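You operate a simulated robot arm through the tools that you are given. There is no shell and no other tool. Be economical: measure what you need, move in short steps, check, and stop when the job is done.

You are at the controls of a simulated two-armed robot. One attempt, no reset.

TASK
Rub the varnish off the drip tray with the felt block.
Fine: block back on its mat, tray pushed in again. Set down upright: felt block. What is to be rubbed or washed off counts as gone when no trace of it is left.

Only the result counts: the job must be done as asked and must still hold three seconds after the hand-in. Knocking over, shifting, dropping, spilling or breaking anything else fails it.

THE ROBOT
Two 7-joint arms with fingered hands on one trunk, on a base that drives. Base frame: it is fixed to the floor where the robot stands at the start and does not move with it; the origin is under the middle of the robot, x ahead of it, y to its left, z up. Lengths are in cm, angles in degrees, forces in N, time in s.
The left shoulder is at the start at [7, 14.9, 101], the right one opposite. With the tool pointing down near the work surface each hand reaches from about 44 to 80 cm from the robot's upright axis, wherever it stands, measured 20 degrees to its own side. Places, roughly: drip tray [90, 0, 80]. Payload 3.6 kg a hand.
The TCP of each hand is the grasp point between the finger pads, 2.5 cm short of the fingertips. In the tool frame z runs along the fingers and y along their closing line. The gripper opens to 8.8 cm. The gripper's body begins 2.9 cm behind the TCP. The gripper is a hand of 4 fingers: y runs from the thumb to the fingers, the wrist lies at [-1.3, -9.7, -16.2] in the tool frame, and closing takes about 1.5 s.
Orientation is that of the tool frame in the base frame, as a unit quaternion [w, x, y, z]. With the fingers straight down and the wrist toward the robot, the tool's x, y and z point along [0, 1, 0], [1, 0, 0] and [0, 0, -1] of the base frame.

THE INTERFACE
- The arms move only by the tool drive_tool. It takes "left_motion", "right_motion" or both (then of equal length, played together; a hand with none holds still); each is a list of rows, each a list of 7 numbers: the turn, a rotation vector about the base's x, y, z in degrees, then the shift along the base's x, y, z in cm, then the gripper command, from -1 (fully open) to 1 (shut), values between in proportion. In form: [[rx, ry, rz, dx, dy, dz, fingers], ...]. A call has 1 to 10 rows; each row shifts and turns the commanded pose from where the row before left it. A row lasts 0.2 s, in which the tool goes at most 5 cm and 8.6 degrees; a call with a longer step from one row to the next is refused whole, and so is a gripper value outside its range. A pose out of reach is approached as far as the arm can. The call stops where the force on the tool passes 70 N (or 10 N more than at its start, if that is more) or the arm is blocked; 0.2 s more then pass. Each finger travels about 4.5 cm/s and halts on what it meets, pressing with about 29 N; the grip force reading is that of the motor and also rises with nothing between the fingers. The clock runs only during rows and for 0.2 s after the last one: add rows that do not move to give the fingers time. It gives the time, the measured TCP pose, the force on the tool (base axes), the opening and the grip force at its end, in the units of the frame above (readings bear some noise), with the torque about the TCP (base axes, N m) and any sound that the robot's microphone picked up, and new pictures: "show" is both (left out), scene, wrist or none (wrist: the cameras of the hands that moved).
- Cameras (640 x 400 px; columns grow to the right, rows downward): "scene" is now at [14.09, 1.48, 125.52]; the picture's right is [0.15, -0.99, 0.00], its down [-0.42, -0.06, -0.91] and it looks along [0.90, 0.14, -0.42] (base axes); focal length 250 px, centre (320, 200). "left" rides on the left gripper at [-6.4, -8.3, -9.8] in its tool frame; the picture's right is [-0.62, -0.37, 0.69], its down [0.71, -0.63, 0.30] and it looks along [0.32, 0.68, 0.65] (tool axes); focal length 265 px, centre (320, 200). "right" rides on the right gripper at [6.4, -8.3, -9.8] in its tool frame; the picture's right is [-0.62, 0.37, -0.69], its down [-0.71, -0.63, 0.30] and it looks along [-0.32, 0.68, 0.65] (tool axes); focal length 265 px, centre (320, 200). There is no depth. A picture from a camera that has moved, and an enlarged one, comes with that camera's place and axes in the base frame and with its lens.
- raise_lower(by): slides the trunk up (or, below 0, down) by that many cm; the arms and the scene camera ride with it, the base frame stays. It gives what a move gives, with no picture.
- base_move(legs): drives the robot by 1 to 6 legs, each [ahead, left, turn to the left] in cm, cm and degrees, along the robot's own axes; the way and the turn of a leg run together, so that a leg with both is an arc; at most 150 cm and 180 degrees a leg. The arms and the cameras ride along, it lands a little off, and it stops where it bumps. It gives what a move gives, and a new picture of the scene camera.
- preshape(shape, hand): the hand has 4 fingers and takes this shape, open, in about a second: jaw (thumb against the fingers, like two jaws); tri (thumb and two fingers); tip (a fingertip pinch); poke (one finger out to press); point (the index stretched); flat (the hand flat); cup (the hand cupped); fist (a fist). The gripper value then closes the fingers along that shape, each until it touches; the sizes above hold for jaw. It gives what a move gives, with no picture.
- aim_head(pan, tilt): turns the head with the scene camera to pan (to the left, within 86 degrees either way) and tilt (down, from -29 to 69), counted from straight ahead of the robot. It gives what a move gives, and a new picture of the scene camera.
- zoom(camera, box): a new picture of the part [left, top, right, bottom] of that camera's present view, enlarged. It takes no simulated time.
- sign_off(): hands the job in; it is judged then, once.

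Work in short steps. Places have to be worked out from the pictures, the camera data and where the tool is seen: move nearer, look again, correct. Check each grasp and each placing, and mend what went wrong. You have 120 turns and 260 pictures in all, those below and enlarged ones among them. Open the grippers and draw the arms clear of the work before you hand the job in, unless the task says otherwise; then end with one line.

The tools are called after "Emit:" by a JSON object that holds its "name" and its "arguments". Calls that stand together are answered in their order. drive_tool: Moves the arms, as the interface text tells. Its arguments: {"type":"object","properties":{"left_motion":{"type":"array","items":{"type":"array","items":{"type":"number"}}},"right_motion":{"type":"array","items":{"type":"array","items":{"type":"number"}}},"show":{"type":"string","enum":["both","scene","wrist","none"]}},"required":[]} The other tools are called the same way: raise_lower (by) slides the trunk up or down; preshape (shape, hand) gives the hand a shape; base_move (legs) drives the base; aim_head (pan, tilt) turns the head that bears the scene camera; zoom (camera, box) takes an enlarged picture of a part of a camera's view; sign_off () hands the job in.

At the start:

```text
t: 0.0
left_tool_pos: [45.54, 24.9, 115.58]
left_tool_rot: [-0.001, 0.708, 0.707, 0.0]
left_wrist_force: [0.4, -0.4, 0.4]
left_moment: [0.01, 0.0, -0.02]
left_gripper_width: 8.77
left_gripper_force: 0.1
left_shape: jaw
right_tool_pos: [53.91, -14.69, 117.69]
right_tool_rot: [0.0, 0.708, 0.707, 0.0]
right_wrist_force: [0.0, -0.7, -0.1]
right_moment: [-0.01, 0.02, -0.02]
right_gripper_width: 8.75
right_gripper_force: 0.2
right_shape: jaw
trunk travel left (down, up): [-50.0, 44.0]
robot x, y, heading: [-0.28, -0.26, 0.1]
head pan, tilt: [8.7, 25.0]
```

scene: 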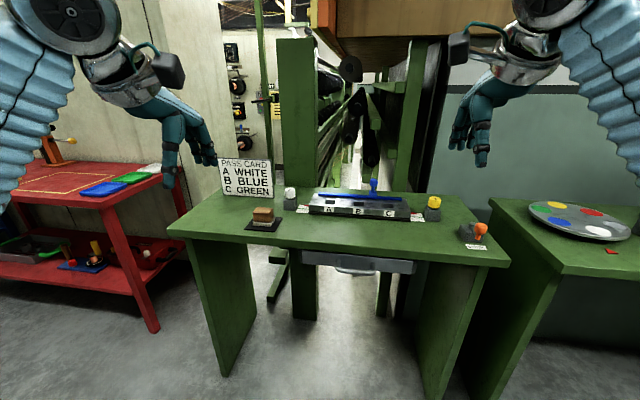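
right: 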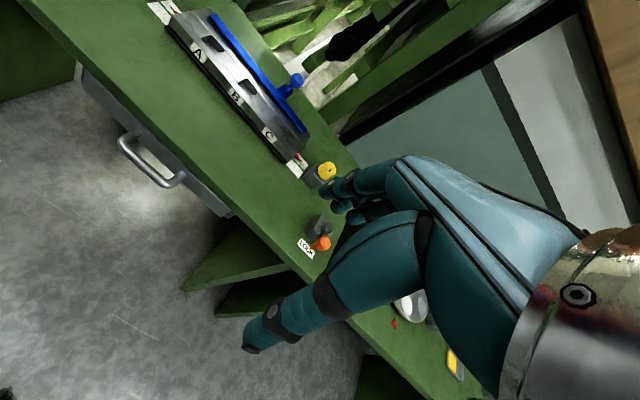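
left: 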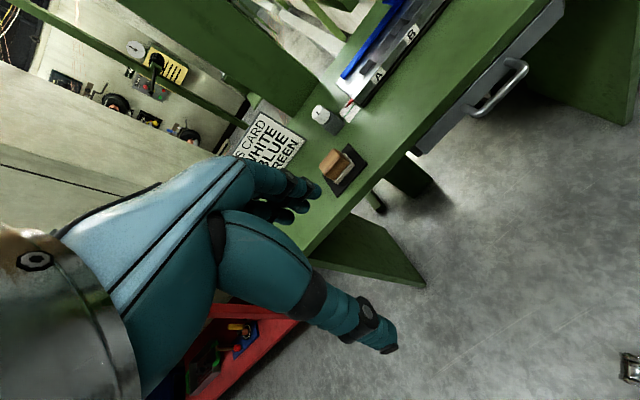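

The drip tray looks like a drawer under the table, and the felt block sits on a black mat to the left. I'll zoom in on the details, including the orange knob with its label.

Emit:
{"name": "zoom", "arguments": {"camera": "scene", "box": [220, 150, 380, 250]}}

Emit:
{"name": "zoom", "arguments": {"camera": "scene", "box": [380, 180, 540, 280]}}

Emit:
{"name": "zoom", "arguments": {"camera": "scene", "box": [280, 220, 440, 320]}}

Emit:
{"name": "zoom", "arguments": {"camera": "right", "box": [80, 60, 340, 270]}}

```text
4.00 times, centred on (300, 200) of scene
camera zoom: at [14.09, 1.48, 125.52], right [0.15, -0.99, 0.0], down [-0.42, -0.06, -0.91], along [0.9, 0.14, -0.42], focal length 999 px, centre (400, 200)
```

zoom: 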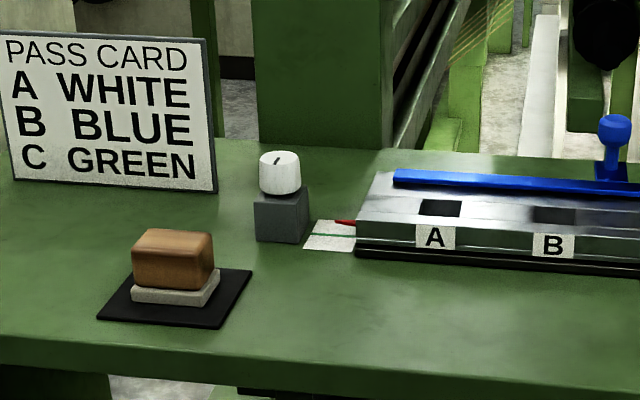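

```text
4.00 times, centred on (460, 230) of scene
camera zoom: at [14.09, 1.48, 125.52], right [0.15, -0.99, 0.0], down [-0.42, -0.06, -0.91], along [0.9, 0.14, -0.42], focal length 999 px, centre (-240, 80)
```

zoom: 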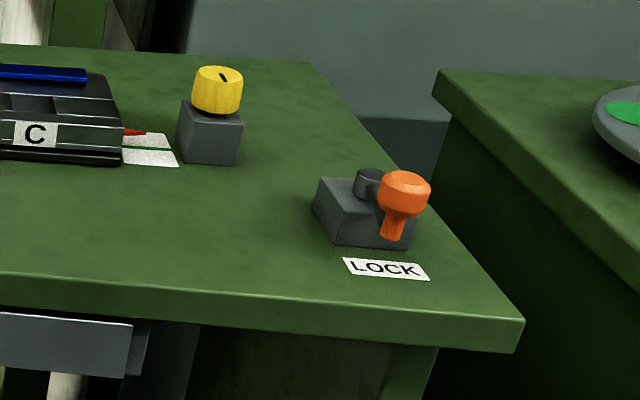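

```text
4.00 times, centred on (360, 270) of scene
camera zoom: at [14.09, 1.48, 125.52], right [0.15, -0.99, 0.0], down [-0.42, -0.06, -0.91], along [0.9, 0.14, -0.42], focal length 999 px, centre (160, -80)
```

zoom: 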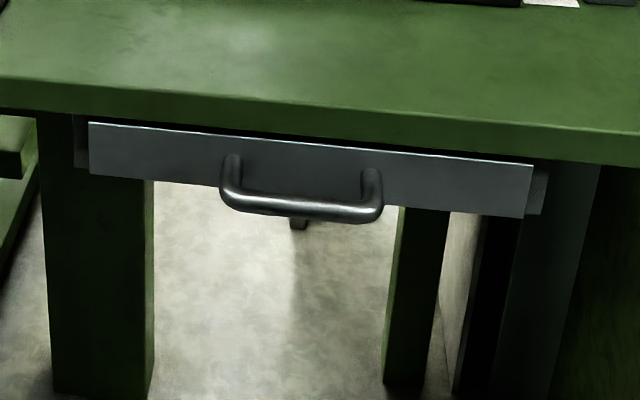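

```text
1.90 times, centred on (210, 165) of right
camera zoom: at [45.52, -8.38, 127.51], right [0.37, -0.62, 0.69], down [-0.63, -0.71, -0.3], along [0.68, -0.32, -0.65], focal length 506 px, centre (530, 267)
```

zoom: 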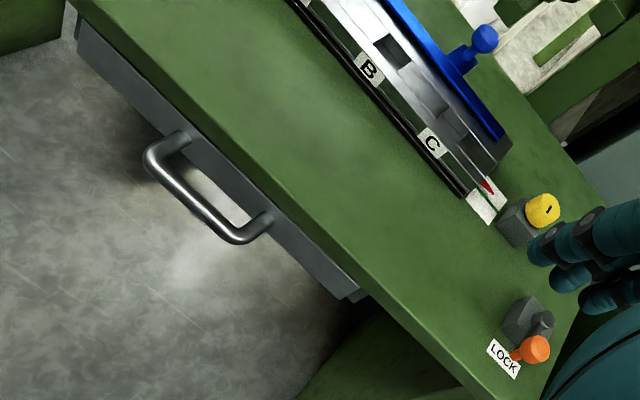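

The table top is near z≈86. The handle bar is near (68.4, 0, 80), about 9 cm long and standing about 4 cm off the front. I'll bring the right hand in front of it, tilted 60° forward.

Emit:
{"name": "drive_tool", "arguments": {"right_motion": [[0, -7.5, 0, -1, 1.5, -3, -0.2], [0, -7.5, 0, -1, 1.5, -3, -0.2], [0, -7.5, 0, -1, 1.5, -3, -0.2], [0, -7.5, 0, -1, 1.5, -4, -0.2], [0, -7.5, 0, 0, 1.5, -4, -0.2], [0, -7.5, 0, 0, 1.5, -4, -0.2], [0, -7.5, 0, 0, 1.5, -4, -0.2], [0, -7.5, 0, 0, 1.5, -4, -0.2], [0, 0, 0, 0, 1.5, -4, -0.2], [0, 0, 0, 0, 1.0, -4, -0.2]]}}

```text
t: 2.2
left_tool_pos: [45.58, 24.85, 115.39]
left_tool_rot: [0.0, 0.707, 0.707, 0.0]
left_wrist_force: [0.1, 0.2, 0.1]
left_moment: [0.02, -0.03, 0.01]
left_gripper_width: 8.76
left_gripper_force: 0.0
left_shape: jaw
right_tool_pos: [49.87, -0.29, 80.58]
right_tool_rot: [0.353, 0.612, 0.613, 0.354]
right_wrist_force: [0.5, 0.7, 0.5]
right_moment: [-0.02, 0.05, 0.02]
right_gripper_width: 5.31
right_gripper_force: 0.0
right_shape: jaw
trunk travel left (down, up): [-50.0, 44.0]
robot x, y, heading: [0.34, 0.03, -0.1]
head pan, tilt: [8.7, 25.0]
camera scene: at [14.08, 1.49, 125.53], right [0.15, -0.99, 0.0], down [-0.42, -0.06, -0.91], along [0.9, 0.14, -0.42], focal length 250 px, centre (320, 200)
camera right: at [37.2, 6.09, 78.36], right [-0.42, -0.62, 0.66], down [-0.05, -0.71, -0.7], along [0.91, -0.32, 0.27], focal length 265 px, centre (320, 200)
```

scene: 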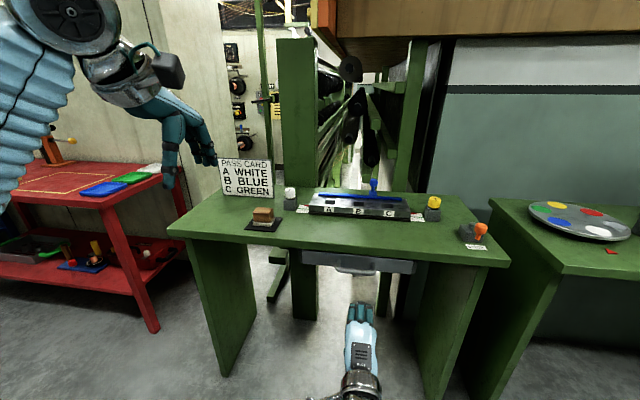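
right: 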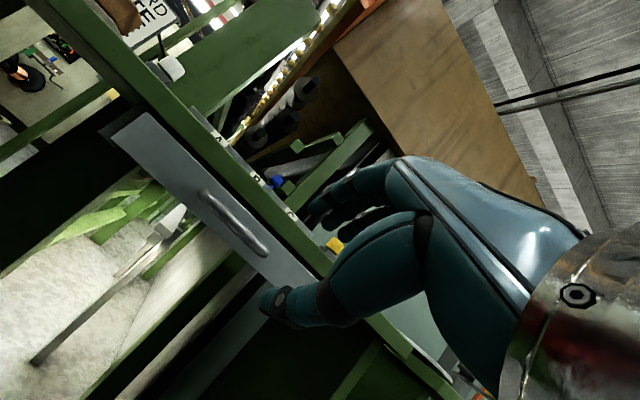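

The bar measures at about (69.6, 0.5, 78.3). I'll approach level, a little above the bar's centre.

Emit:
{"name": "drive_tool", "arguments": {"right_motion": [[0, 0, 0, 3, 0.8, -1.4, -0.2], [0, 0, 0, 4, 0, 0, -0.2], [0, 0, 0, 4, 0, 0, -0.2], [0, 0, 0, 3, 0, 0, -0.2]]}}

```text
t: 3.2
left_tool_pos: [45.66, 24.77, 115.58]
left_tool_rot: [0.0, 0.707, 0.707, -0.001]
left_wrist_force: [0.0, 0.5, 0.7]
left_moment: [-0.01, 0.03, -0.05]
left_gripper_width: 8.76
left_gripper_force: 0.0
left_shape: jaw
right_tool_pos: [63.7, 0.75, 79.25]
right_tool_rot: [0.352, 0.612, 0.613, 0.354]
right_wrist_force: [0.7, -0.1, 0.0]
right_moment: [0.01, 0.0, 0.02]
right_gripper_width: 5.3
right_gripper_force: 0.0
right_shape: jaw
trunk travel left (down, up): [-50.0, 44.0]
robot x, y, heading: [0.04, -0.04, 0.0]
head pan, tilt: [8.7, 25.0]
camera scene: at [14.16, 1.5, 125.51], right [0.15, -0.99, 0.0], down [-0.42, -0.06, -0.91], along [0.9, 0.14, -0.42], focal length 250 px, centre (320, 200)
camera right: at [51.12, 7.0, 76.94], right [-0.41, -0.62, 0.67], down [-0.05, -0.71, -0.7], along [0.91, -0.32, 0.26], focal length 265 px, centre (320, 200)
```

scene: 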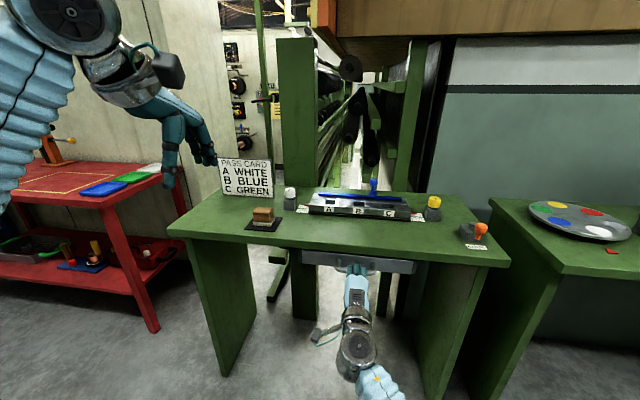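
right: 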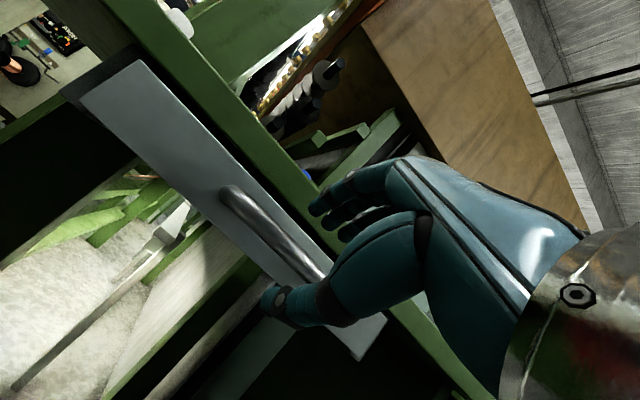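

The bar lies just ahead, between the fingers and thumb. I'll go in and close.

Emit:
{"name": "drive_tool", "arguments": {"right_motion": [[0, 0, 0, 2.5, 0, -0.3, -0.2], [0, 0, 0, 2.7, 0, -0.3, -0.2], [0, 0, 0, 0, 0, 0, 1], [0, 0, 0, 0, 0, 0, 1], [0, 0, 0, 0, 0, 0, 1], [0, 0, 0, 0, 0, 0, 1], [0, 0, 0, 0, 0, 0, 1], [0, 0, 0, 0, 0, 0, 1]]}}

```text
t: 5.0
left_tool_pos: [45.7, 24.79, 115.45]
left_tool_rot: [-0.001, 0.707, 0.707, 0.0]
left_wrist_force: [-0.8, 0.6, 0.2]
left_moment: [0.01, -0.02, 0.0]
left_gripper_width: 8.76
left_gripper_force: 0.1
left_shape: jaw
right_tool_pos: [69.05, 0.62, 78.52]
right_tool_rot: [0.352, 0.613, 0.613, 0.352]
right_wrist_force: [1.5, -0.1, -8.3]
right_moment: [-0.06, 0.04, 0.02]
right_gripper_width: 0.88
right_gripper_force: 28.8
right_shape: jaw
trunk travel left (down, up): [-50.0, 44.0]
robot x, y, heading: [0.37, -0.26, 0.1]
head pan, tilt: [8.7, 25.0]
camera scene: at [14.27, 1.5, 125.49], right [0.15, -0.99, 0.0], down [-0.42, -0.06, -0.91], along [0.9, 0.14, -0.42], focal length 250 px, centre (320, 200)
camera right: at [56.34, 6.96, 76.19], right [-0.41, -0.62, 0.67], down [-0.06, -0.71, -0.7], along [0.91, -0.32, 0.26], focal length 265 px, centre (320, 200)
```

scene: 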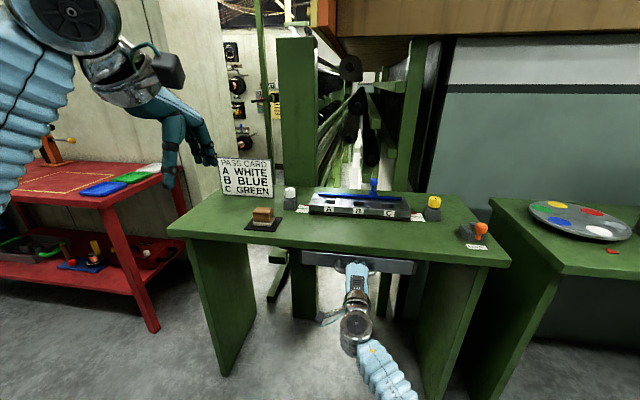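
right: 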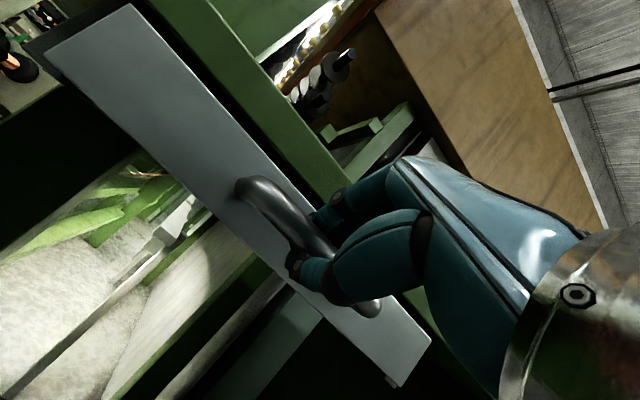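

The bar is gripped: opening 0.88 cm at 29 N. I'll pull gently.

Emit:
{"name": "drive_tool", "arguments": {"right_motion": [[0, 0, 0, -0.5, 0, 0, 1], [0, 0, 0, -1, 0, 0, 1], [0, 0, 0, -1, 0, 0, 1], [0, 0, 0, -1, 0, 0, 1]]}}

```text
t: 6.0
left_tool_pos: [45.77, 24.84, 115.56]
left_tool_rot: [-0.001, 0.708, 0.707, -0.002]
left_wrist_force: [-0.4, 0.0, 0.5]
left_moment: [0.0, 0.02, -0.02]
left_gripper_width: 8.75
left_gripper_force: 0.0
left_shape: jaw
right_tool_pos: [65.64, 0.65, 78.43]
right_tool_rot: [0.352, 0.613, 0.613, 0.352]
right_wrist_force: [1.2, 0.7, -11.9]
right_moment: [-0.01, 0.0, 0.06]
right_gripper_width: 0.91
right_gripper_force: 28.9
right_shape: jaw
trunk travel left (down, up): [-50.0, 44.0]
robot x, y, heading: [0.15, 0.15, -0.2]
head pan, tilt: [8.7, 25.0]
camera scene: at [14.3, 1.51, 125.49], right [0.15, -0.99, 0.0], down [-0.42, -0.06, -0.91], along [0.9, 0.14, -0.42], focal length 250 px, centre (320, 200)
camera right: at [52.93, 6.97, 76.21], right [-0.41, -0.62, 0.67], down [-0.05, -0.71, -0.7], along [0.91, -0.32, 0.26], focal length 265 px, centre (320, 200)
```

scene: 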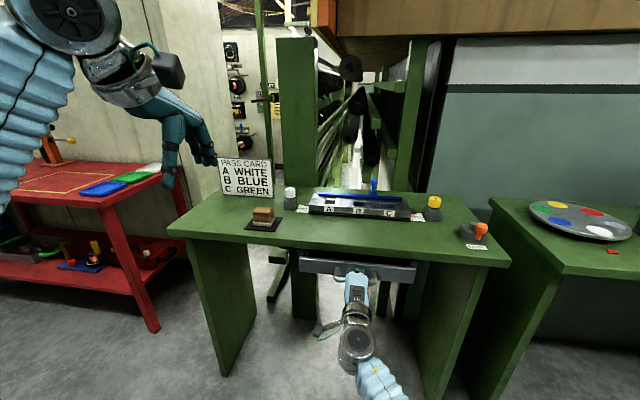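
right: 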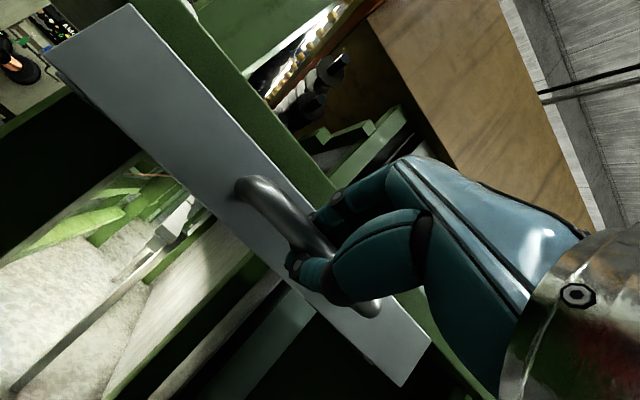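

The tray slides freely, so it isn't locked. I'll keep pulling.

Emit:
{"name": "drive_tool", "arguments": {"right_motion": [[0, 0, 0, -2, 0, 0, 1], [0, 0, 0, -2, 0, 0, 1], [0, 0, 0, -2, 0, 0, 1], [0, 0, 0, -2, 0, 0, 1], [0, 0, 0, -2, 0, 0, 1], [0, 0, 0, -2, 0, 0, 1]], "show": "none"}}

Emit:
{"name": "aim_head", "arguments": {"pan": 0, "tilt": 50}}

```text
t: 7.4
left_tool_pos: [45.6, 24.94, 115.52]
left_tool_rot: [0.0, 0.708, 0.707, -0.001]
left_wrist_force: [-0.9, -0.6, -0.7]
left_moment: [0.03, -0.02, 0.05]
left_gripper_width: 8.79
left_gripper_force: 0.1
left_shape: jaw
right_tool_pos: [53.72, 0.55, 78.47]
right_tool_rot: [0.352, 0.612, 0.614, 0.352]
right_wrist_force: [1.8, 6.0, -12.6]
right_moment: [0.0, 0.04, 0.09]
right_gripper_width: 0.87
right_gripper_force: 28.6
right_shape: jaw
trunk travel left (down, up): [-50.0, 44.0]
robot x, y, heading: [-0.13, 0.48, 0.0]
head pan, tilt: [8.7, 25.0]
```

```text
t: 8.3
left_tool_pos: [45.66, 25.04, 115.42]
left_tool_rot: [-0.001, 0.707, 0.707, -0.001]
left_wrist_force: [-0.6, -0.2, 0.6]
left_moment: [-0.01, -0.03, -0.01]
left_gripper_width: 8.74
left_gripper_force: 0.1
left_shape: jaw
right_tool_pos: [53.77, 0.59, 78.47]
right_tool_rot: [0.352, 0.612, 0.614, 0.353]
right_wrist_force: [-1.6, 6.4, -14.8]
right_moment: [-0.01, 0.09, 0.09]
right_gripper_width: 0.92
right_gripper_force: 28.6
right_shape: jaw
trunk travel left (down, up): [-50.0, 44.0]
robot x, y, heading: [-0.01, -0.33, -0.1]
head pan, tilt: [0.0, 50.0]
camera scene: at [12.88, 0.2, 121.75], right [0.0, -1.0, 0.0], down [-0.77, 0.0, -0.64], along [0.64, 0.0, -0.77], focal length 250 px, centre (320, 200)
```

scene: 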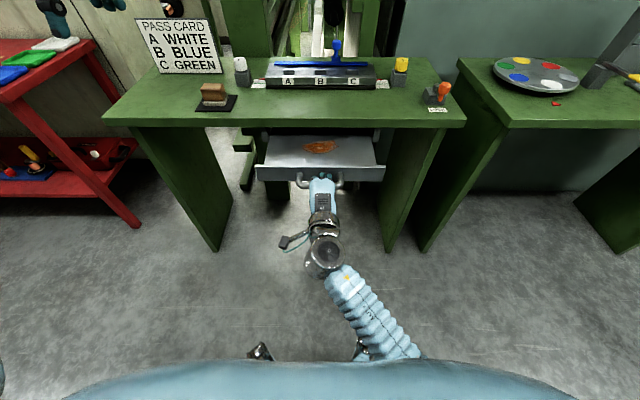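

An orange varnish stain is now visible in the tray. I'll zoom in on it.

Emit:
{"name": "zoom", "arguments": {"camera": "scene", "box": [240, 110, 400, 210]}}

Emit:
{"name": "zoom", "arguments": {"camera": "scene", "box": [160, 50, 320, 150]}}

```text
4.00 times, centred on (320, 160) of scene
camera zoom: at [12.88, 0.2, 121.75], right [0.0, -1.0, 0.0], down [-0.77, 0.0, -0.64], along [0.64, 0.0, -0.77], focal length 999 px, centre (320, 360)
```

zoom: 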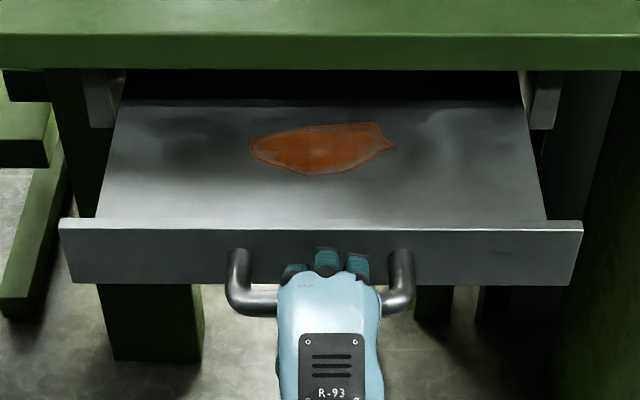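

```text
4.00 times, centred on (240, 100) of scene
camera zoom: at [12.88, 0.2, 121.75], right [0.0, -1.0, 0.0], down [-0.77, 0.0, -0.64], along [0.64, 0.0, -0.77], focal length 999 px, centre (640, 600)
```

zoom: 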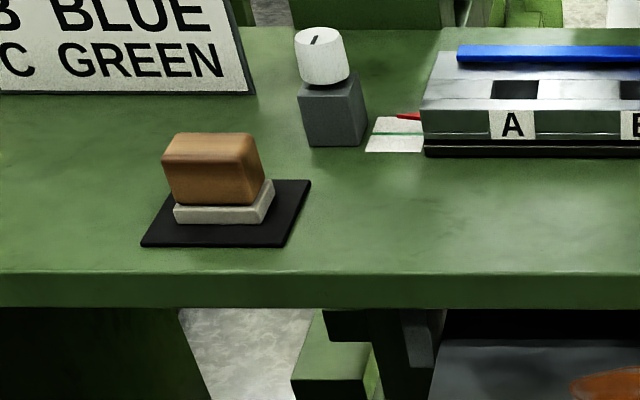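

The stain covers roughly x 65–71, y ±5, close to the table edge. I'll pull the tray out about 8 cm more so there's room to work.

Emit:
{"name": "drive_tool", "arguments": {"right_motion": [[0, 0, 0, -2, 0, 0, 1], [0, 0, 0, -2, 0, 0, 1], [0, 0, 0, -2, 0, 0, 1], [0, 0, 0, -2, 0, 0, 1]], "show": "scene"}}

```text
t: 9.3
left_tool_pos: [45.72, 24.9, 115.43]
left_tool_rot: [0.0, 0.707, 0.707, -0.001]
left_wrist_force: [0.2, 0.9, -0.3]
left_moment: [-0.01, 0.02, 0.04]
left_gripper_width: 8.75
left_gripper_force: 0.2
left_shape: jaw
right_tool_pos: [45.64, 0.59, 78.57]
right_tool_rot: [0.353, 0.613, 0.614, 0.351]
right_wrist_force: [0.2, 7.0, -17.5]
right_moment: [0.04, 0.07, 0.1]
right_gripper_width: 0.89
right_gripper_force: 29.0
right_shape: jaw
trunk travel left (down, up): [-50.0, 44.0]
robot x, y, heading: [0.18, -0.3, 0.1]
head pan, tilt: [0.0, 50.0]
camera scene: at [12.85, 0.2, 121.75], right [0.0, -1.0, 0.0], down [-0.77, 0.0, -0.64], along [0.64, 0.0, -0.77], focal length 250 px, centre (320, 200)
```

scene: 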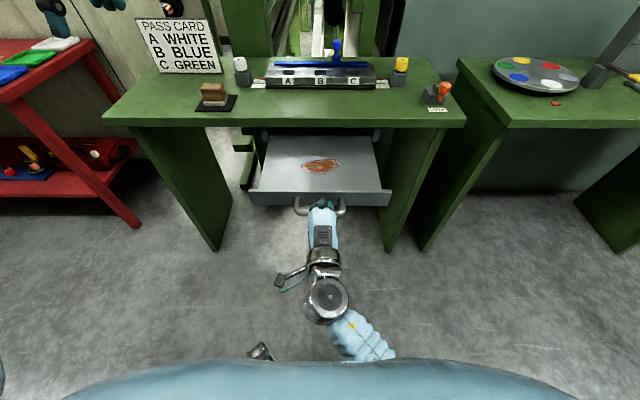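

The tray is out and the whole stain shows, at around x 57–63. The block, near (79, 29), is just beyond left reach. I'll drive forward 9 cm with the right hand still on the handle, so the tray slides in with me, and back out again afterwards.

Emit:
{"name": "base_move", "arguments": {"legs": [[9, 0, 0]]}}

```text
t: 11.1
left_tool_pos: [54.59, 24.92, 115.44]
left_tool_rot: [-0.001, 0.706, 0.708, -0.001]
left_wrist_force: [-0.9, -0.1, -0.5]
left_moment: [0.0, 0.02, 0.0]
left_gripper_width: 8.72
left_gripper_force: 0.0
left_shape: jaw
right_tool_pos: [54.72, 0.53, 78.58]
right_tool_rot: [0.352, 0.613, 0.613, 0.352]
right_wrist_force: [3.0, 5.0, -15.0]
right_moment: [-0.02, 0.03, 0.07]
right_gripper_width: 1.0
right_gripper_force: 29.0
right_shape: jaw
trunk travel left (down, up): [-50.0, 44.0]
robot x, y, heading: [8.74, 0.02, 0.1]
head pan, tilt: [0.0, 50.0]
camera scene: at [22.13, 0.18, 121.75], right [0.0, -1.0, 0.0], down [-0.77, 0.0, -0.64], along [0.64, 0.0, -0.77], focal length 250 px, centre (320, 200)
```

scene: 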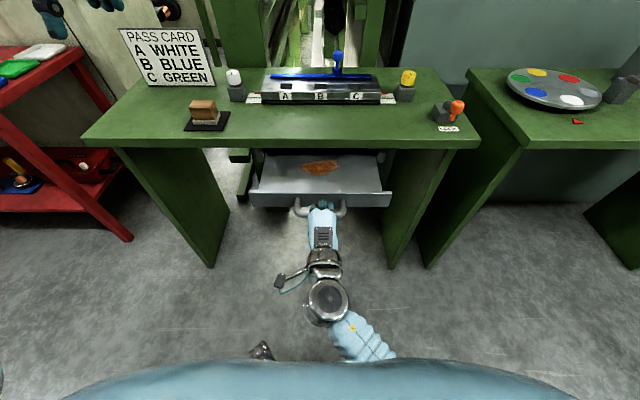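

That worked. Next I'll measure the block with the scene and left cameras.

Emit:
{"name": "zoom", "arguments": {"camera": "scene", "box": [160, 80, 256, 140]}}

Emit:
{"name": "drive_tool", "arguments": {"left_motion": [[0, 0, 0, 4, 0, -2, -1], [0, 0, 0, 4, 0, -3, -1], [0, 0, 0, 3, 0, -3, -1]], "show": "wrist"}}

```text
6.67 times, centred on (208, 110) of scene
camera zoom: at [22.13, 0.18, 121.75], right [0.0, -1.0, 0.0], down [-0.77, 0.0, -0.64], along [0.64, 0.0, -0.77], focal length 1664 px, centre (1067, 800)
```

zoom: 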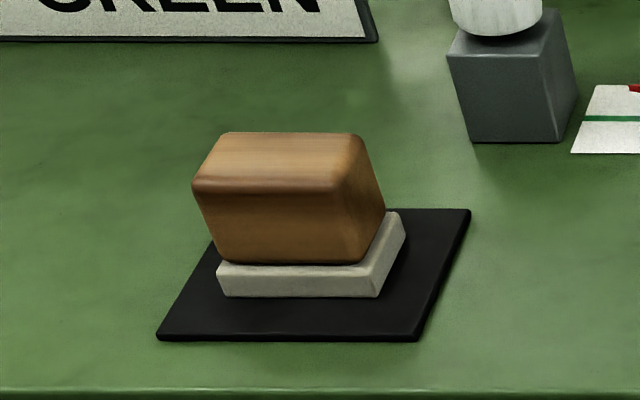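

```text
t: 11.9
left_tool_pos: [65.65, 24.97, 107.25]
left_tool_rot: [-0.001, 0.707, 0.707, -0.001]
left_wrist_force: [-0.1, 0.1, 0.7]
left_moment: [0.02, -0.02, -0.03]
left_gripper_width: 8.79
left_gripper_force: 0.1
left_shape: jaw
right_tool_pos: [54.67, 0.65, 78.49]
right_tool_rot: [0.352, 0.613, 0.615, 0.351]
right_wrist_force: [1.9, 2.9, -14.2]
right_moment: [0.0, 0.06, 0.13]
right_gripper_width: 0.96
right_gripper_force: 29.1
right_shape: jaw
trunk travel left (down, up): [-50.0, 44.0]
robot x, y, heading: [9.19, 0.09, 0.1]
head pan, tilt: [0.0, 50.0]
camera left: at [57.27, 18.54, 116.95], right [-0.37, -0.62, -0.69], down [-0.63, 0.71, -0.3], along [0.68, 0.33, -0.66], focal length 265 px, centre (320, 200)
```

left: 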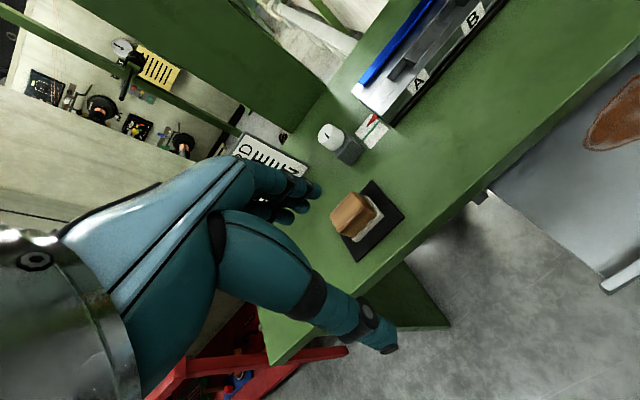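

The block's top centre is about (78.9, 28.9, 90). It is about 6 cm along y and 4 cm along x, and the table is at z≈85.2. I'll hover above it and look.

Emit:
{"name": "drive_tool", "arguments": {"left_motion": [[0, 0, 0, 4, 1.3, -2, -1], [0, 0, 0, 4, 1.3, -2, -1], [0, 0, 0, 4, 1.3, -2, -1], [0, 0, 0, 1.2, 0, -3, -1], [0, 0, 0, 0, 0, -2, -1]]}}

Emit:
{"name": "zoom", "arguments": {"camera": "scene", "box": [130, 50, 290, 150]}}

```text
t: 13.1
left_tool_pos: [78.91, 28.87, 96.38]
left_tool_rot: [-0.001, 0.706, 0.708, -0.001]
left_wrist_force: [0.8, -0.2, 0.3]
left_moment: [0.02, -0.01, 0.05]
left_gripper_width: 8.79
left_gripper_force: 0.1
left_shape: jaw
right_tool_pos: [54.54, 0.45, 78.57]
right_tool_rot: [0.352, 0.613, 0.615, 0.35]
right_wrist_force: [0.2, 3.4, -18.2]
right_moment: [0.02, 0.1, 0.05]
right_gripper_width: 0.93
right_gripper_force: 28.6
right_shape: jaw
trunk travel left (down, up): [-50.0, 44.0]
robot x, y, heading: [9.33, -0.1, -0.1]
head pan, tilt: [0.0, 50.0]
camera scene: at [22.15, 0.16, 121.75], right [0.0, -1.0, 0.0], down [-0.77, 0.0, -0.64], along [0.64, 0.0, -0.77], focal length 250 px, centre (320, 200)
camera left: at [70.44, 22.45, 106.11], right [-0.37, -0.62, -0.69], down [-0.63, 0.71, -0.3], along [0.68, 0.32, -0.65], focal length 265 px, centre (320, 200)
```

scene: 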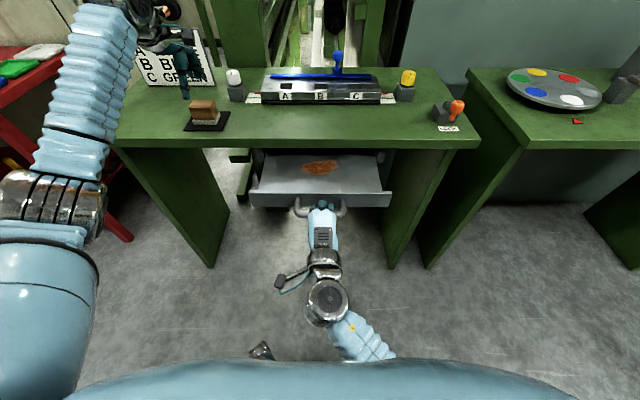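
left: 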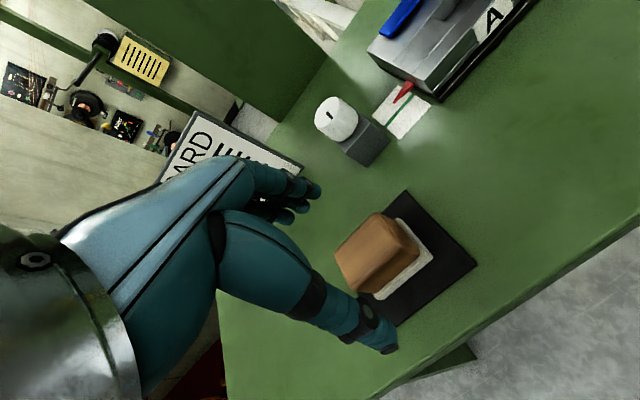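

```text
4.00 times, centred on (210, 100) of scene
camera zoom: at [22.15, 0.16, 121.75], right [0.0, -1.0, 0.0], down [-0.77, 0.0, -0.64], along [0.64, 0.0, -0.77], focal length 999 px, centre (760, 600)
```

zoom: 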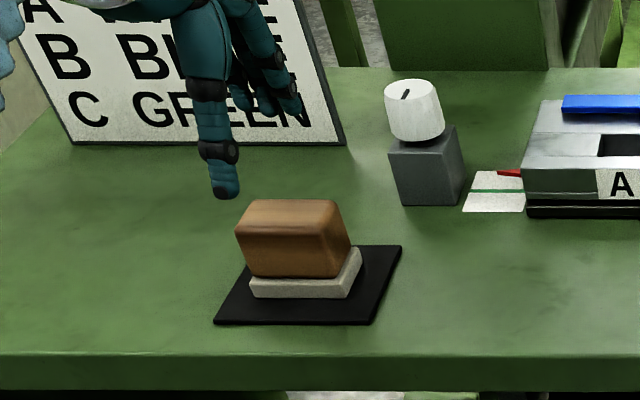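

The left camera puts the block slightly further out, near x≈80. I'll aim for (79.8, 29.2) and descend to z≈89.3.

Emit:
{"name": "drive_tool", "arguments": {"left_motion": [[0, 0, 0, 0.9, 0.3, -2, -1], [0, 0, 0, 0, 0, -2.5, -1], [0, 0, 0, 0, 0, -2.6, -1], [0, 0, 0, 0, 0, 0, -1]]}}

Emit:
{"name": "zoom", "arguments": {"camera": "scene", "box": [160, 60, 256, 120]}}

```text
t: 14.1
left_tool_pos: [79.67, 29.1, 89.33]
left_tool_rot: [0.0, 0.706, 0.708, 0.0]
left_wrist_force: [-0.2, 1.2, 0.3]
left_moment: [0.03, 0.03, -0.05]
left_gripper_width: 8.78
left_gripper_force: 0.0
left_shape: jaw
right_tool_pos: [54.62, 0.52, 78.46]
right_tool_rot: [0.352, 0.613, 0.614, 0.351]
right_wrist_force: [-0.2, 2.8, -16.7]
right_moment: [-0.02, 0.08, 0.05]
right_gripper_width: 0.91
right_gripper_force: 28.9
right_shape: jaw
trunk travel left (down, up): [-50.0, 44.0]
robot x, y, heading: [9.09, 0.02, 0.1]
head pan, tilt: [0.0, 50.0]
camera scene: at [22.16, 0.15, 121.75], right [0.0, -1.0, 0.0], down [-0.77, 0.0, -0.64], along [0.64, 0.0, -0.77], focal length 250 px, centre (320, 200)
camera left: at [71.3, 22.74, 99.01], right [-0.37, -0.62, -0.69], down [-0.63, 0.71, -0.3], along [0.68, 0.32, -0.66], focal length 265 px, centre (320, 200)
```

scene: 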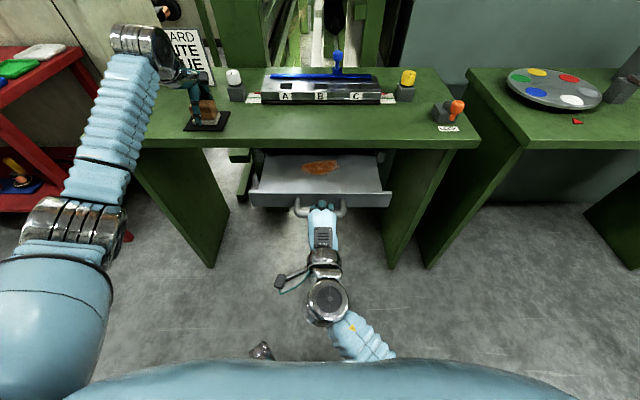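
left: 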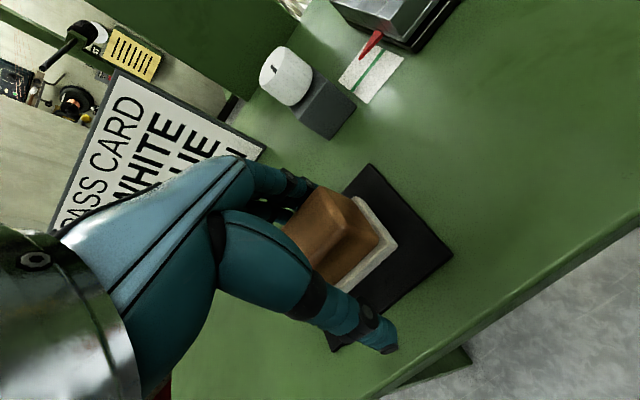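

```text
6.67 times, centred on (208, 90) of scene
camera zoom: at [22.16, 0.15, 121.75], right [0.0, -1.0, 0.0], down [-0.77, 0.0, -0.64], along [0.64, 0.0, -0.77], focal length 1664 px, centre (1067, 933)
```

zoom: 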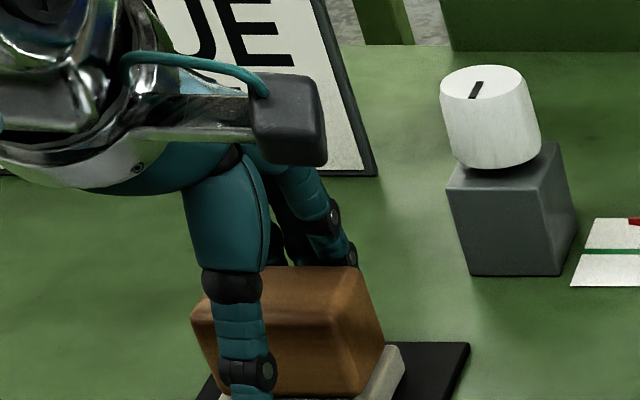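

The block is between the thumb and fingers, so I'll close.

Emit:
{"name": "drive_tool", "arguments": {"left_motion": [[0, 0, 0, 0, 0, 0, 0.2], [0, 0, 0, 0, 0, 0, 1], [0, 0, 0, 0, 0, 0, 1], [0, 0, 0, 0, 0, 0, 1], [0, 0, 0, 0, 0, 0, 1], [0, 0, 0, 0, 0, 0, 1]]}}

Emit:
{"name": "zoom", "arguments": {"camera": "scene", "box": [160, 80, 256, 140]}}

```text
t: 15.5
left_tool_pos: [79.69, 29.21, 89.23]
left_tool_rot: [0.0, 0.707, 0.708, -0.001]
left_wrist_force: [-0.4, 0.1, -0.8]
left_moment: [-0.03, -0.04, -0.03]
left_gripper_width: 3.41
left_gripper_force: 29.0
left_shape: jaw
right_tool_pos: [54.64, 0.54, 78.49]
right_tool_rot: [0.353, 0.614, 0.614, 0.35]
right_wrist_force: [-0.2, 3.5, -16.9]
right_moment: [-0.01, 0.04, 0.08]
right_gripper_width: 0.92
right_gripper_force: 29.3
right_shape: jaw
trunk travel left (down, up): [-50.0, 44.0]
robot x, y, heading: [9.23, -0.09, 0.1]
head pan, tilt: [0.0, 50.0]
camera scene: at [22.16, 0.15, 121.74], right [0.0, -1.0, 0.0], down [-0.77, 0.0, -0.64], along [0.64, 0.0, -0.77], focal length 250 px, centre (320, 200)
camera left: at [71.3, 22.76, 99.02], right [-0.37, -0.62, -0.69], down [-0.63, 0.71, -0.3], along [0.68, 0.33, -0.66], focal length 265 px, centre (320, 200)
```

scene: 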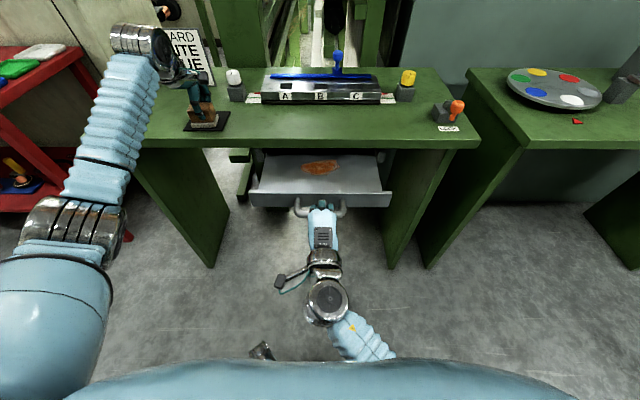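
left: 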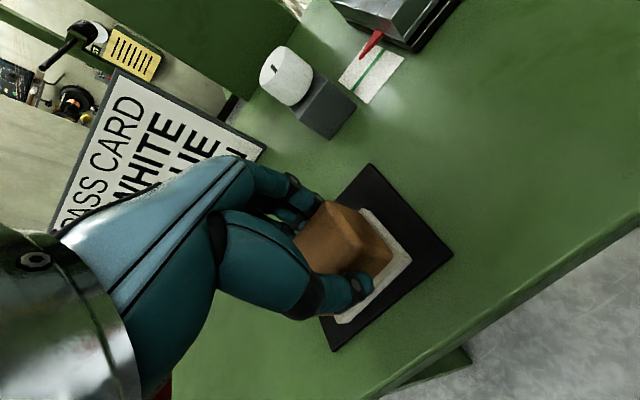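

```text
6.67 times, centred on (208, 110) of scene
camera zoom: at [22.16, 0.15, 121.74], right [0.0, -1.0, 0.0], down [-0.77, 0.0, -0.64], along [0.64, 0.0, -0.77], focal length 1664 px, centre (1067, 800)
```

zoom: 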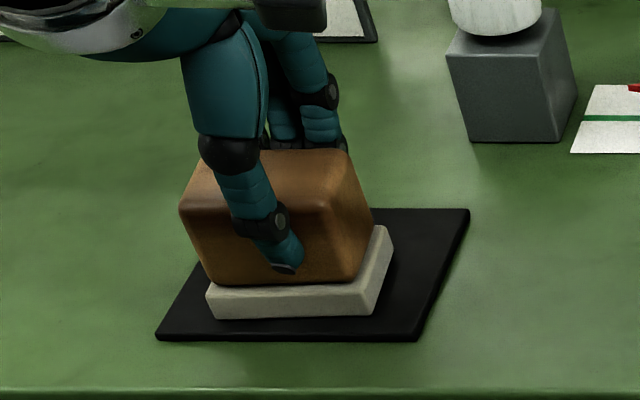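

Gripped at 3.41 cm; the block shifted slightly toward me but stayed on the mat. I'll lift it, then drive back 9 cm to pull the tray out again.

Emit:
{"name": "drive_tool", "arguments": {"left_motion": [[0, 0, 0, 0, 0, 1, 1], [0, 0, 0, 0, 0, 2, 1], [0, 0, 0, 0, 0, 3, 1], [0, 0, 0, 0, 0, 3, 1]]}}

Emit:
{"name": "base_move", "arguments": {"legs": [[-9, 0, 0]]}}

```text
t: 16.5
left_tool_pos: [79.67, 29.11, 98.37]
left_tool_rot: [0.0, 0.706, 0.708, -0.001]
left_wrist_force: [-0.2, 0.3, -0.8]
left_moment: [-0.02, -0.01, -0.03]
left_gripper_width: 3.42
left_gripper_force: 29.2
left_shape: jaw
right_tool_pos: [54.72, 0.63, 78.56]
right_tool_rot: [0.352, 0.613, 0.614, 0.35]
right_wrist_force: [0.4, 2.0, -16.1]
right_moment: [-0.02, 0.04, 0.08]
right_gripper_width: 0.94
right_gripper_force: 28.8
right_shape: jaw
trunk travel left (down, up): [-50.0, 44.0]
robot x, y, heading: [9.63, -0.19, 0.1]
head pan, tilt: [0.0, 50.0]
camera scene: at [22.16, 0.12, 121.74], right [0.0, -1.0, 0.0], down [-0.77, 0.0, -0.64], along [0.64, 0.0, -0.77], focal length 250 px, centre (320, 200)
camera left: at [71.36, 22.72, 108.02], right [-0.37, -0.62, -0.69], down [-0.63, 0.71, -0.3], along [0.68, 0.33, -0.66], focal length 265 px, centre (320, 200)
```

scene: 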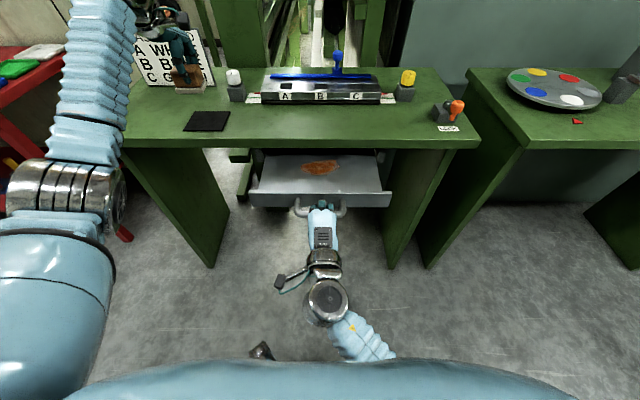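
left: 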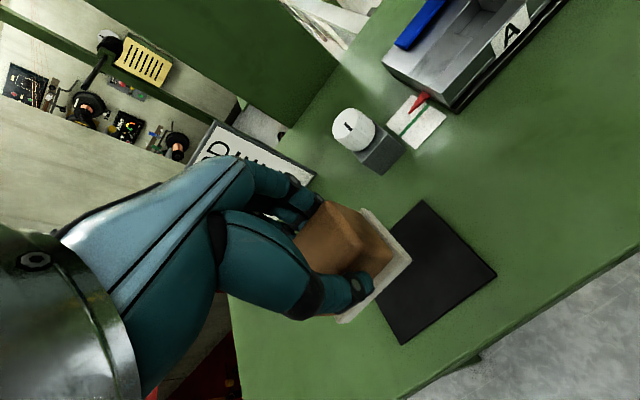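

```text
t: 18.3
left_tool_pos: [70.73, 29.16, 98.31]
left_tool_rot: [0.0, 0.707, 0.708, -0.001]
left_wrist_force: [0.6, 0.4, 0.1]
left_moment: [-0.01, 0.03, 0.0]
left_gripper_width: 3.4
left_gripper_force: 28.6
left_shape: jaw
right_tool_pos: [45.66, 0.63, 78.44]
right_tool_rot: [0.352, 0.613, 0.614, 0.351]
right_wrist_force: [-2.9, 3.1, -16.4]
right_moment: [0.02, 0.07, 0.05]
right_gripper_width: 0.89
right_gripper_force: 28.9
right_shape: jaw
trunk travel left (down, up): [-50.0, 44.0]
robot x, y, heading: [-0.08, -0.41, -0.2]
head pan, tilt: [0.0, 50.0]
camera scene: at [12.85, 0.19, 121.75], right [0.0, -1.0, 0.0], down [-0.77, 0.0, -0.64], along [0.64, 0.0, -0.77], focal length 250 px, centre (320, 200)
```

scene: 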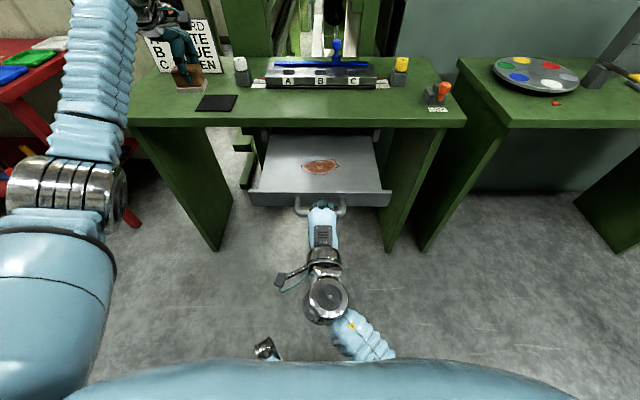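

Both hold. I'll zoom in on the stain to place it exactly.

Emit:
{"name": "zoom", "arguments": {"camera": "scene", "box": [240, 120, 400, 220]}}

```text
4.00 times, centred on (320, 170) of scene
camera zoom: at [12.85, 0.19, 121.75], right [0.0, -1.0, 0.0], down [-0.77, 0.0, -0.64], along [0.64, 0.0, -0.77], focal length 999 px, centre (320, 320)
```

zoom: 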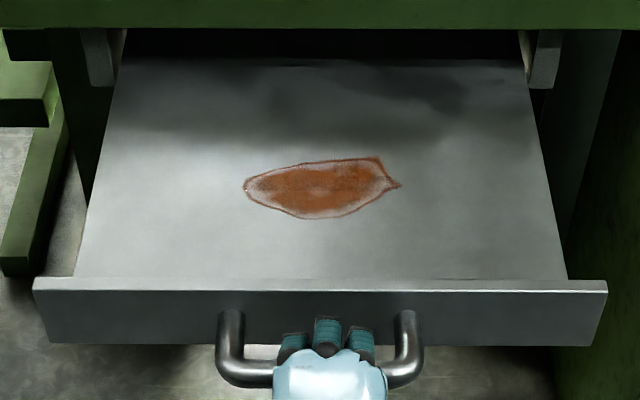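

The stain spans x 57.9–63.7, y ±5.2. I'll carry the block to above its centre.

Emit:
{"name": "drive_tool", "arguments": {"left_motion": [[0, 0, 0, -2, -4, 0, 1], [0, 0, 0, -2, -4, 0, 1], [0, 0, 0, -2, -4, 0, 1], [0, 0, 0, -2, -4, 0, 1], [0, 0, 0, -1.9, -4, -1, 1], [0, 0, 0, 0, -4.5, -2, 1], [0, 0, 0, 0, -4.5, -2, 1], [0, 0, 0, 0, 0, -3, 1], [0, 0, 0, 0, 0, -3, 1]]}}

```text
t: 20.3
left_tool_pos: [60.84, 0.08, 87.34]
left_tool_rot: [0.0, 0.707, 0.707, 0.0]
left_wrist_force: [-0.2, 0.5, -1.0]
left_moment: [0.02, -0.02, 0.01]
left_gripper_width: 3.4
left_gripper_force: 28.7
left_shape: jaw
right_tool_pos: [45.7, 0.63, 78.34]
right_tool_rot: [0.352, 0.613, 0.615, 0.35]
right_wrist_force: [3.7, 3.7, -17.3]
right_moment: [0.03, -0.04, 0.08]
right_gripper_width: 0.8
right_gripper_force: 29.3
right_shape: jaw
trunk travel left (down, up): [-50.0, 44.0]
robot x, y, heading: [-0.12, 0.19, 0.3]
head pan, tilt: [0.0, 50.0]
camera scene: at [12.95, 0.13, 121.74], right [0.0, -1.0, 0.0], down [-0.77, 0.0, -0.64], along [0.64, 0.0, -0.77], focal length 250 px, centre (320, 200)
camera left: at [52.48, -6.35, 97.05], right [-0.37, -0.62, -0.69], down [-0.63, 0.71, -0.3], along [0.68, 0.32, -0.65], focal length 265 px, centre (320, 200)
```

scene: 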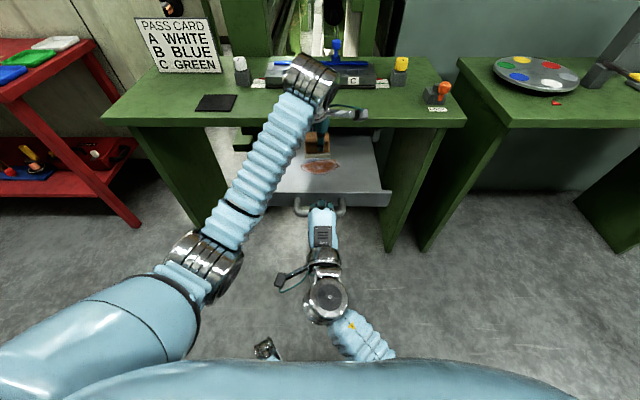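
left: 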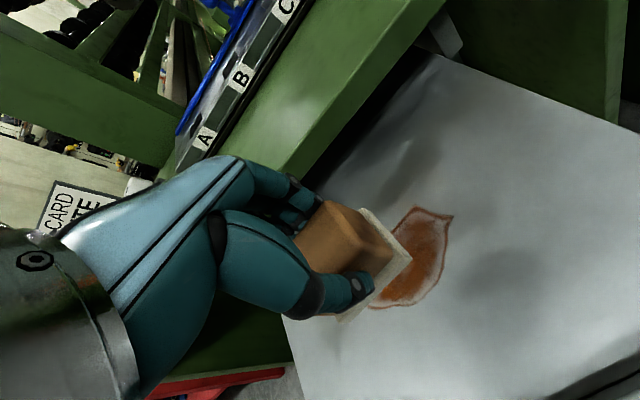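

The block is over the stain. I'll lower it toward contact, expected at TCP z≈81–82.

Emit:
{"name": "drive_tool", "arguments": {"left_motion": [[0, 0, 0, 0, 0, -2, 1], [0, 0, 0, 0, 0, -2, 1], [0, 0, 0, 0, 0, -0.8, 1], [0, 0, 0, 0, 0, 0, 1]]}}

```text
t: 21.3
left_tool_pos: [60.87, 0.18, 82.48]
left_tool_rot: [-0.001, 0.707, 0.707, 0.0]
left_wrist_force: [-0.2, 0.7, -0.2]
left_moment: [0.0, -0.02, 0.0]
left_gripper_width: 3.39
left_gripper_force: 29.3
left_shape: jaw
right_tool_pos: [45.66, 0.56, 78.36]
right_tool_rot: [0.353, 0.614, 0.614, 0.349]
right_wrist_force: [3.0, 3.2, -17.7]
right_moment: [0.03, -0.03, 0.04]
right_gripper_width: 0.84
right_gripper_force: 28.8
right_shape: jaw
trunk travel left (down, up): [-50.0, 44.0]
robot x, y, heading: [0.15, 0.41, -0.2]
head pan, tilt: [0.0, 50.0]
camera scene: at [12.93, 0.16, 121.74], right [0.0, -1.0, 0.0], down [-0.77, 0.0, -0.64], along [0.64, 0.0, -0.77], focal length 250 px, centre (320, 200)
camera left: at [52.53, -6.27, 92.17], right [-0.37, -0.62, -0.69], down [-0.63, 0.71, -0.3], along [0.68, 0.33, -0.66], focal length 265 px, centre (320, 200)
```

scene: 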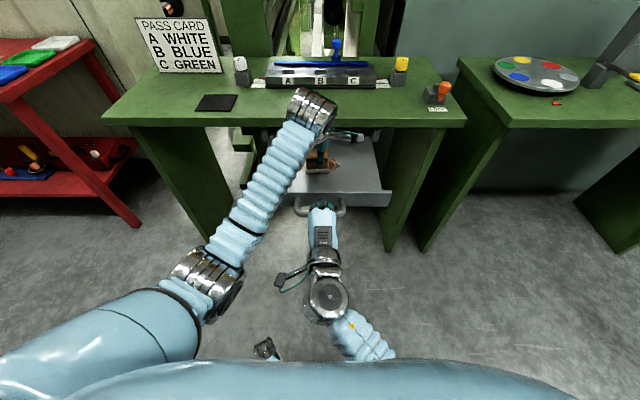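
left: 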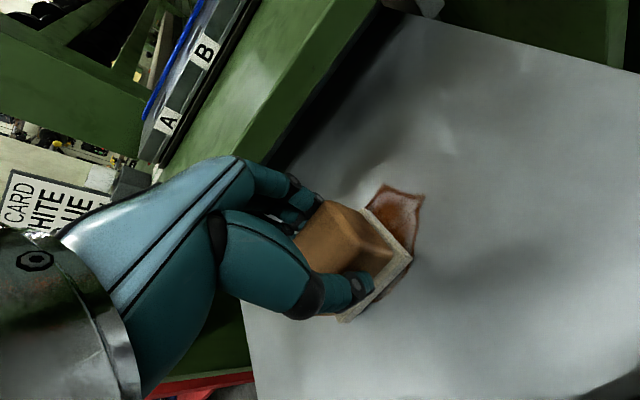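

Still no contact. I'll lower in fine steps.

Emit:
{"name": "drive_tool", "arguments": {"left_motion": [[0, 0, 0, 0, 0, -0.4, 1], [0, 0, 0, 0, 0, -0.4, 1], [0, 0, 0, 0, 0, -0.4, 1], [0, 0, 0, 0, 0, 0, 1]], "show": "none"}}

```text
t: 22.3
left_tool_pos: [60.85, 0.18, 81.78]
left_tool_rot: [0.004, 0.708, 0.707, 0.002]
left_wrist_force: [1.6, 1.8, 23.8]
left_moment: [0.06, 0.13, -0.01]
left_gripper_width: 3.54
left_gripper_force: 28.7
left_shape: jaw
right_tool_pos: [45.57, 0.62, 78.29]
right_tool_rot: [0.352, 0.613, 0.615, 0.349]
right_wrist_force: [11.4, 3.0, -21.7]
right_moment: [0.04, -0.03, 0.1]
right_gripper_width: 0.81
right_gripper_force: 29.3
right_shape: jaw
trunk travel left (down, up): [-50.0, 44.0]
robot x, y, heading: [0.03, 0.05, 0.3]
head pan, tilt: [0.0, 50.0]
```

Contact, with 24 N pressing down. I'll ease off a little and start rubbing along y.

Emit:
{"name": "drive_tool", "arguments": {"left_motion": [[0, 0, 0, 0, -1, 0.1, 1], [0, 0, 0, 0, -1.5, 0, 1], [0, 0, 0, 0, -1.5, 0, 1], [0, 0, 0, 0, 2, 0, 1], [0, 0, 0, 0, 2, 0, 1], [0, 0, 0, 0, 2, 0, 1], [0, 0, 0, 0, 2, 0, 1], [0, 0, 0, -1.5, 0, 0, 1]]}}

```text
t: 24.1
left_tool_pos: [59.43, 4.3, 81.63]
left_tool_rot: [0.001, 0.706, 0.708, 0.003]
left_wrist_force: [8.9, -0.4, 19.5]
left_moment: [-0.06, -0.21, 0.02]
left_gripper_width: 3.53
left_gripper_force: 29.4
left_shape: jaw
right_tool_pos: [45.67, 0.46, 78.31]
right_tool_rot: [0.353, 0.613, 0.614, 0.349]
right_wrist_force: [7.1, 2.9, -17.1]
right_moment: [0.03, 0.02, 0.06]
right_gripper_width: 0.8
right_gripper_force: 28.7
right_shape: jaw
trunk travel left (down, up): [-50.0, 44.0]
robot x, y, heading: [-0.1, -0.27, 0.2]
head pan, tilt: [0.0, 50.0]
camera scene: at [12.83, 0.15, 121.76], right [0.0, -1.0, 0.0], down [-0.77, 0.0, -0.64], along [0.64, 0.0, -0.77], focal length 250 px, centre (320, 200)
camera left: at [51.05, -2.17, 91.28], right [-0.36, -0.62, -0.7], down [-0.63, 0.71, -0.31], along [0.69, 0.33, -0.65], focal length 265 px, centre (320, 200)
```

scene: 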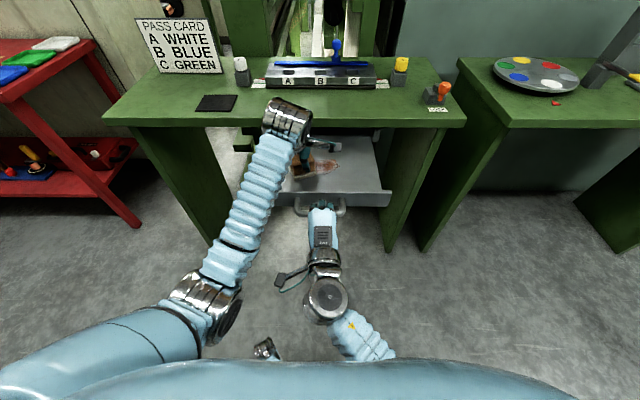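
left: 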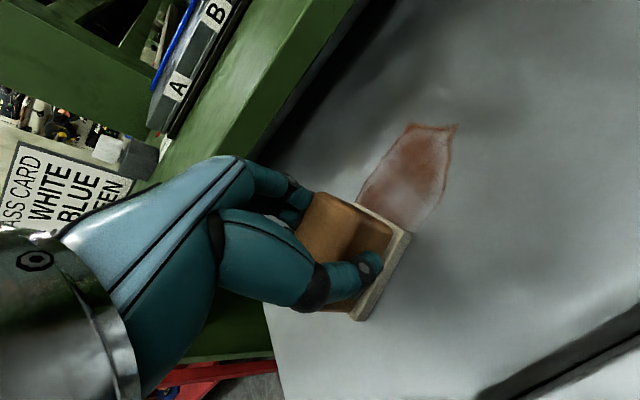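

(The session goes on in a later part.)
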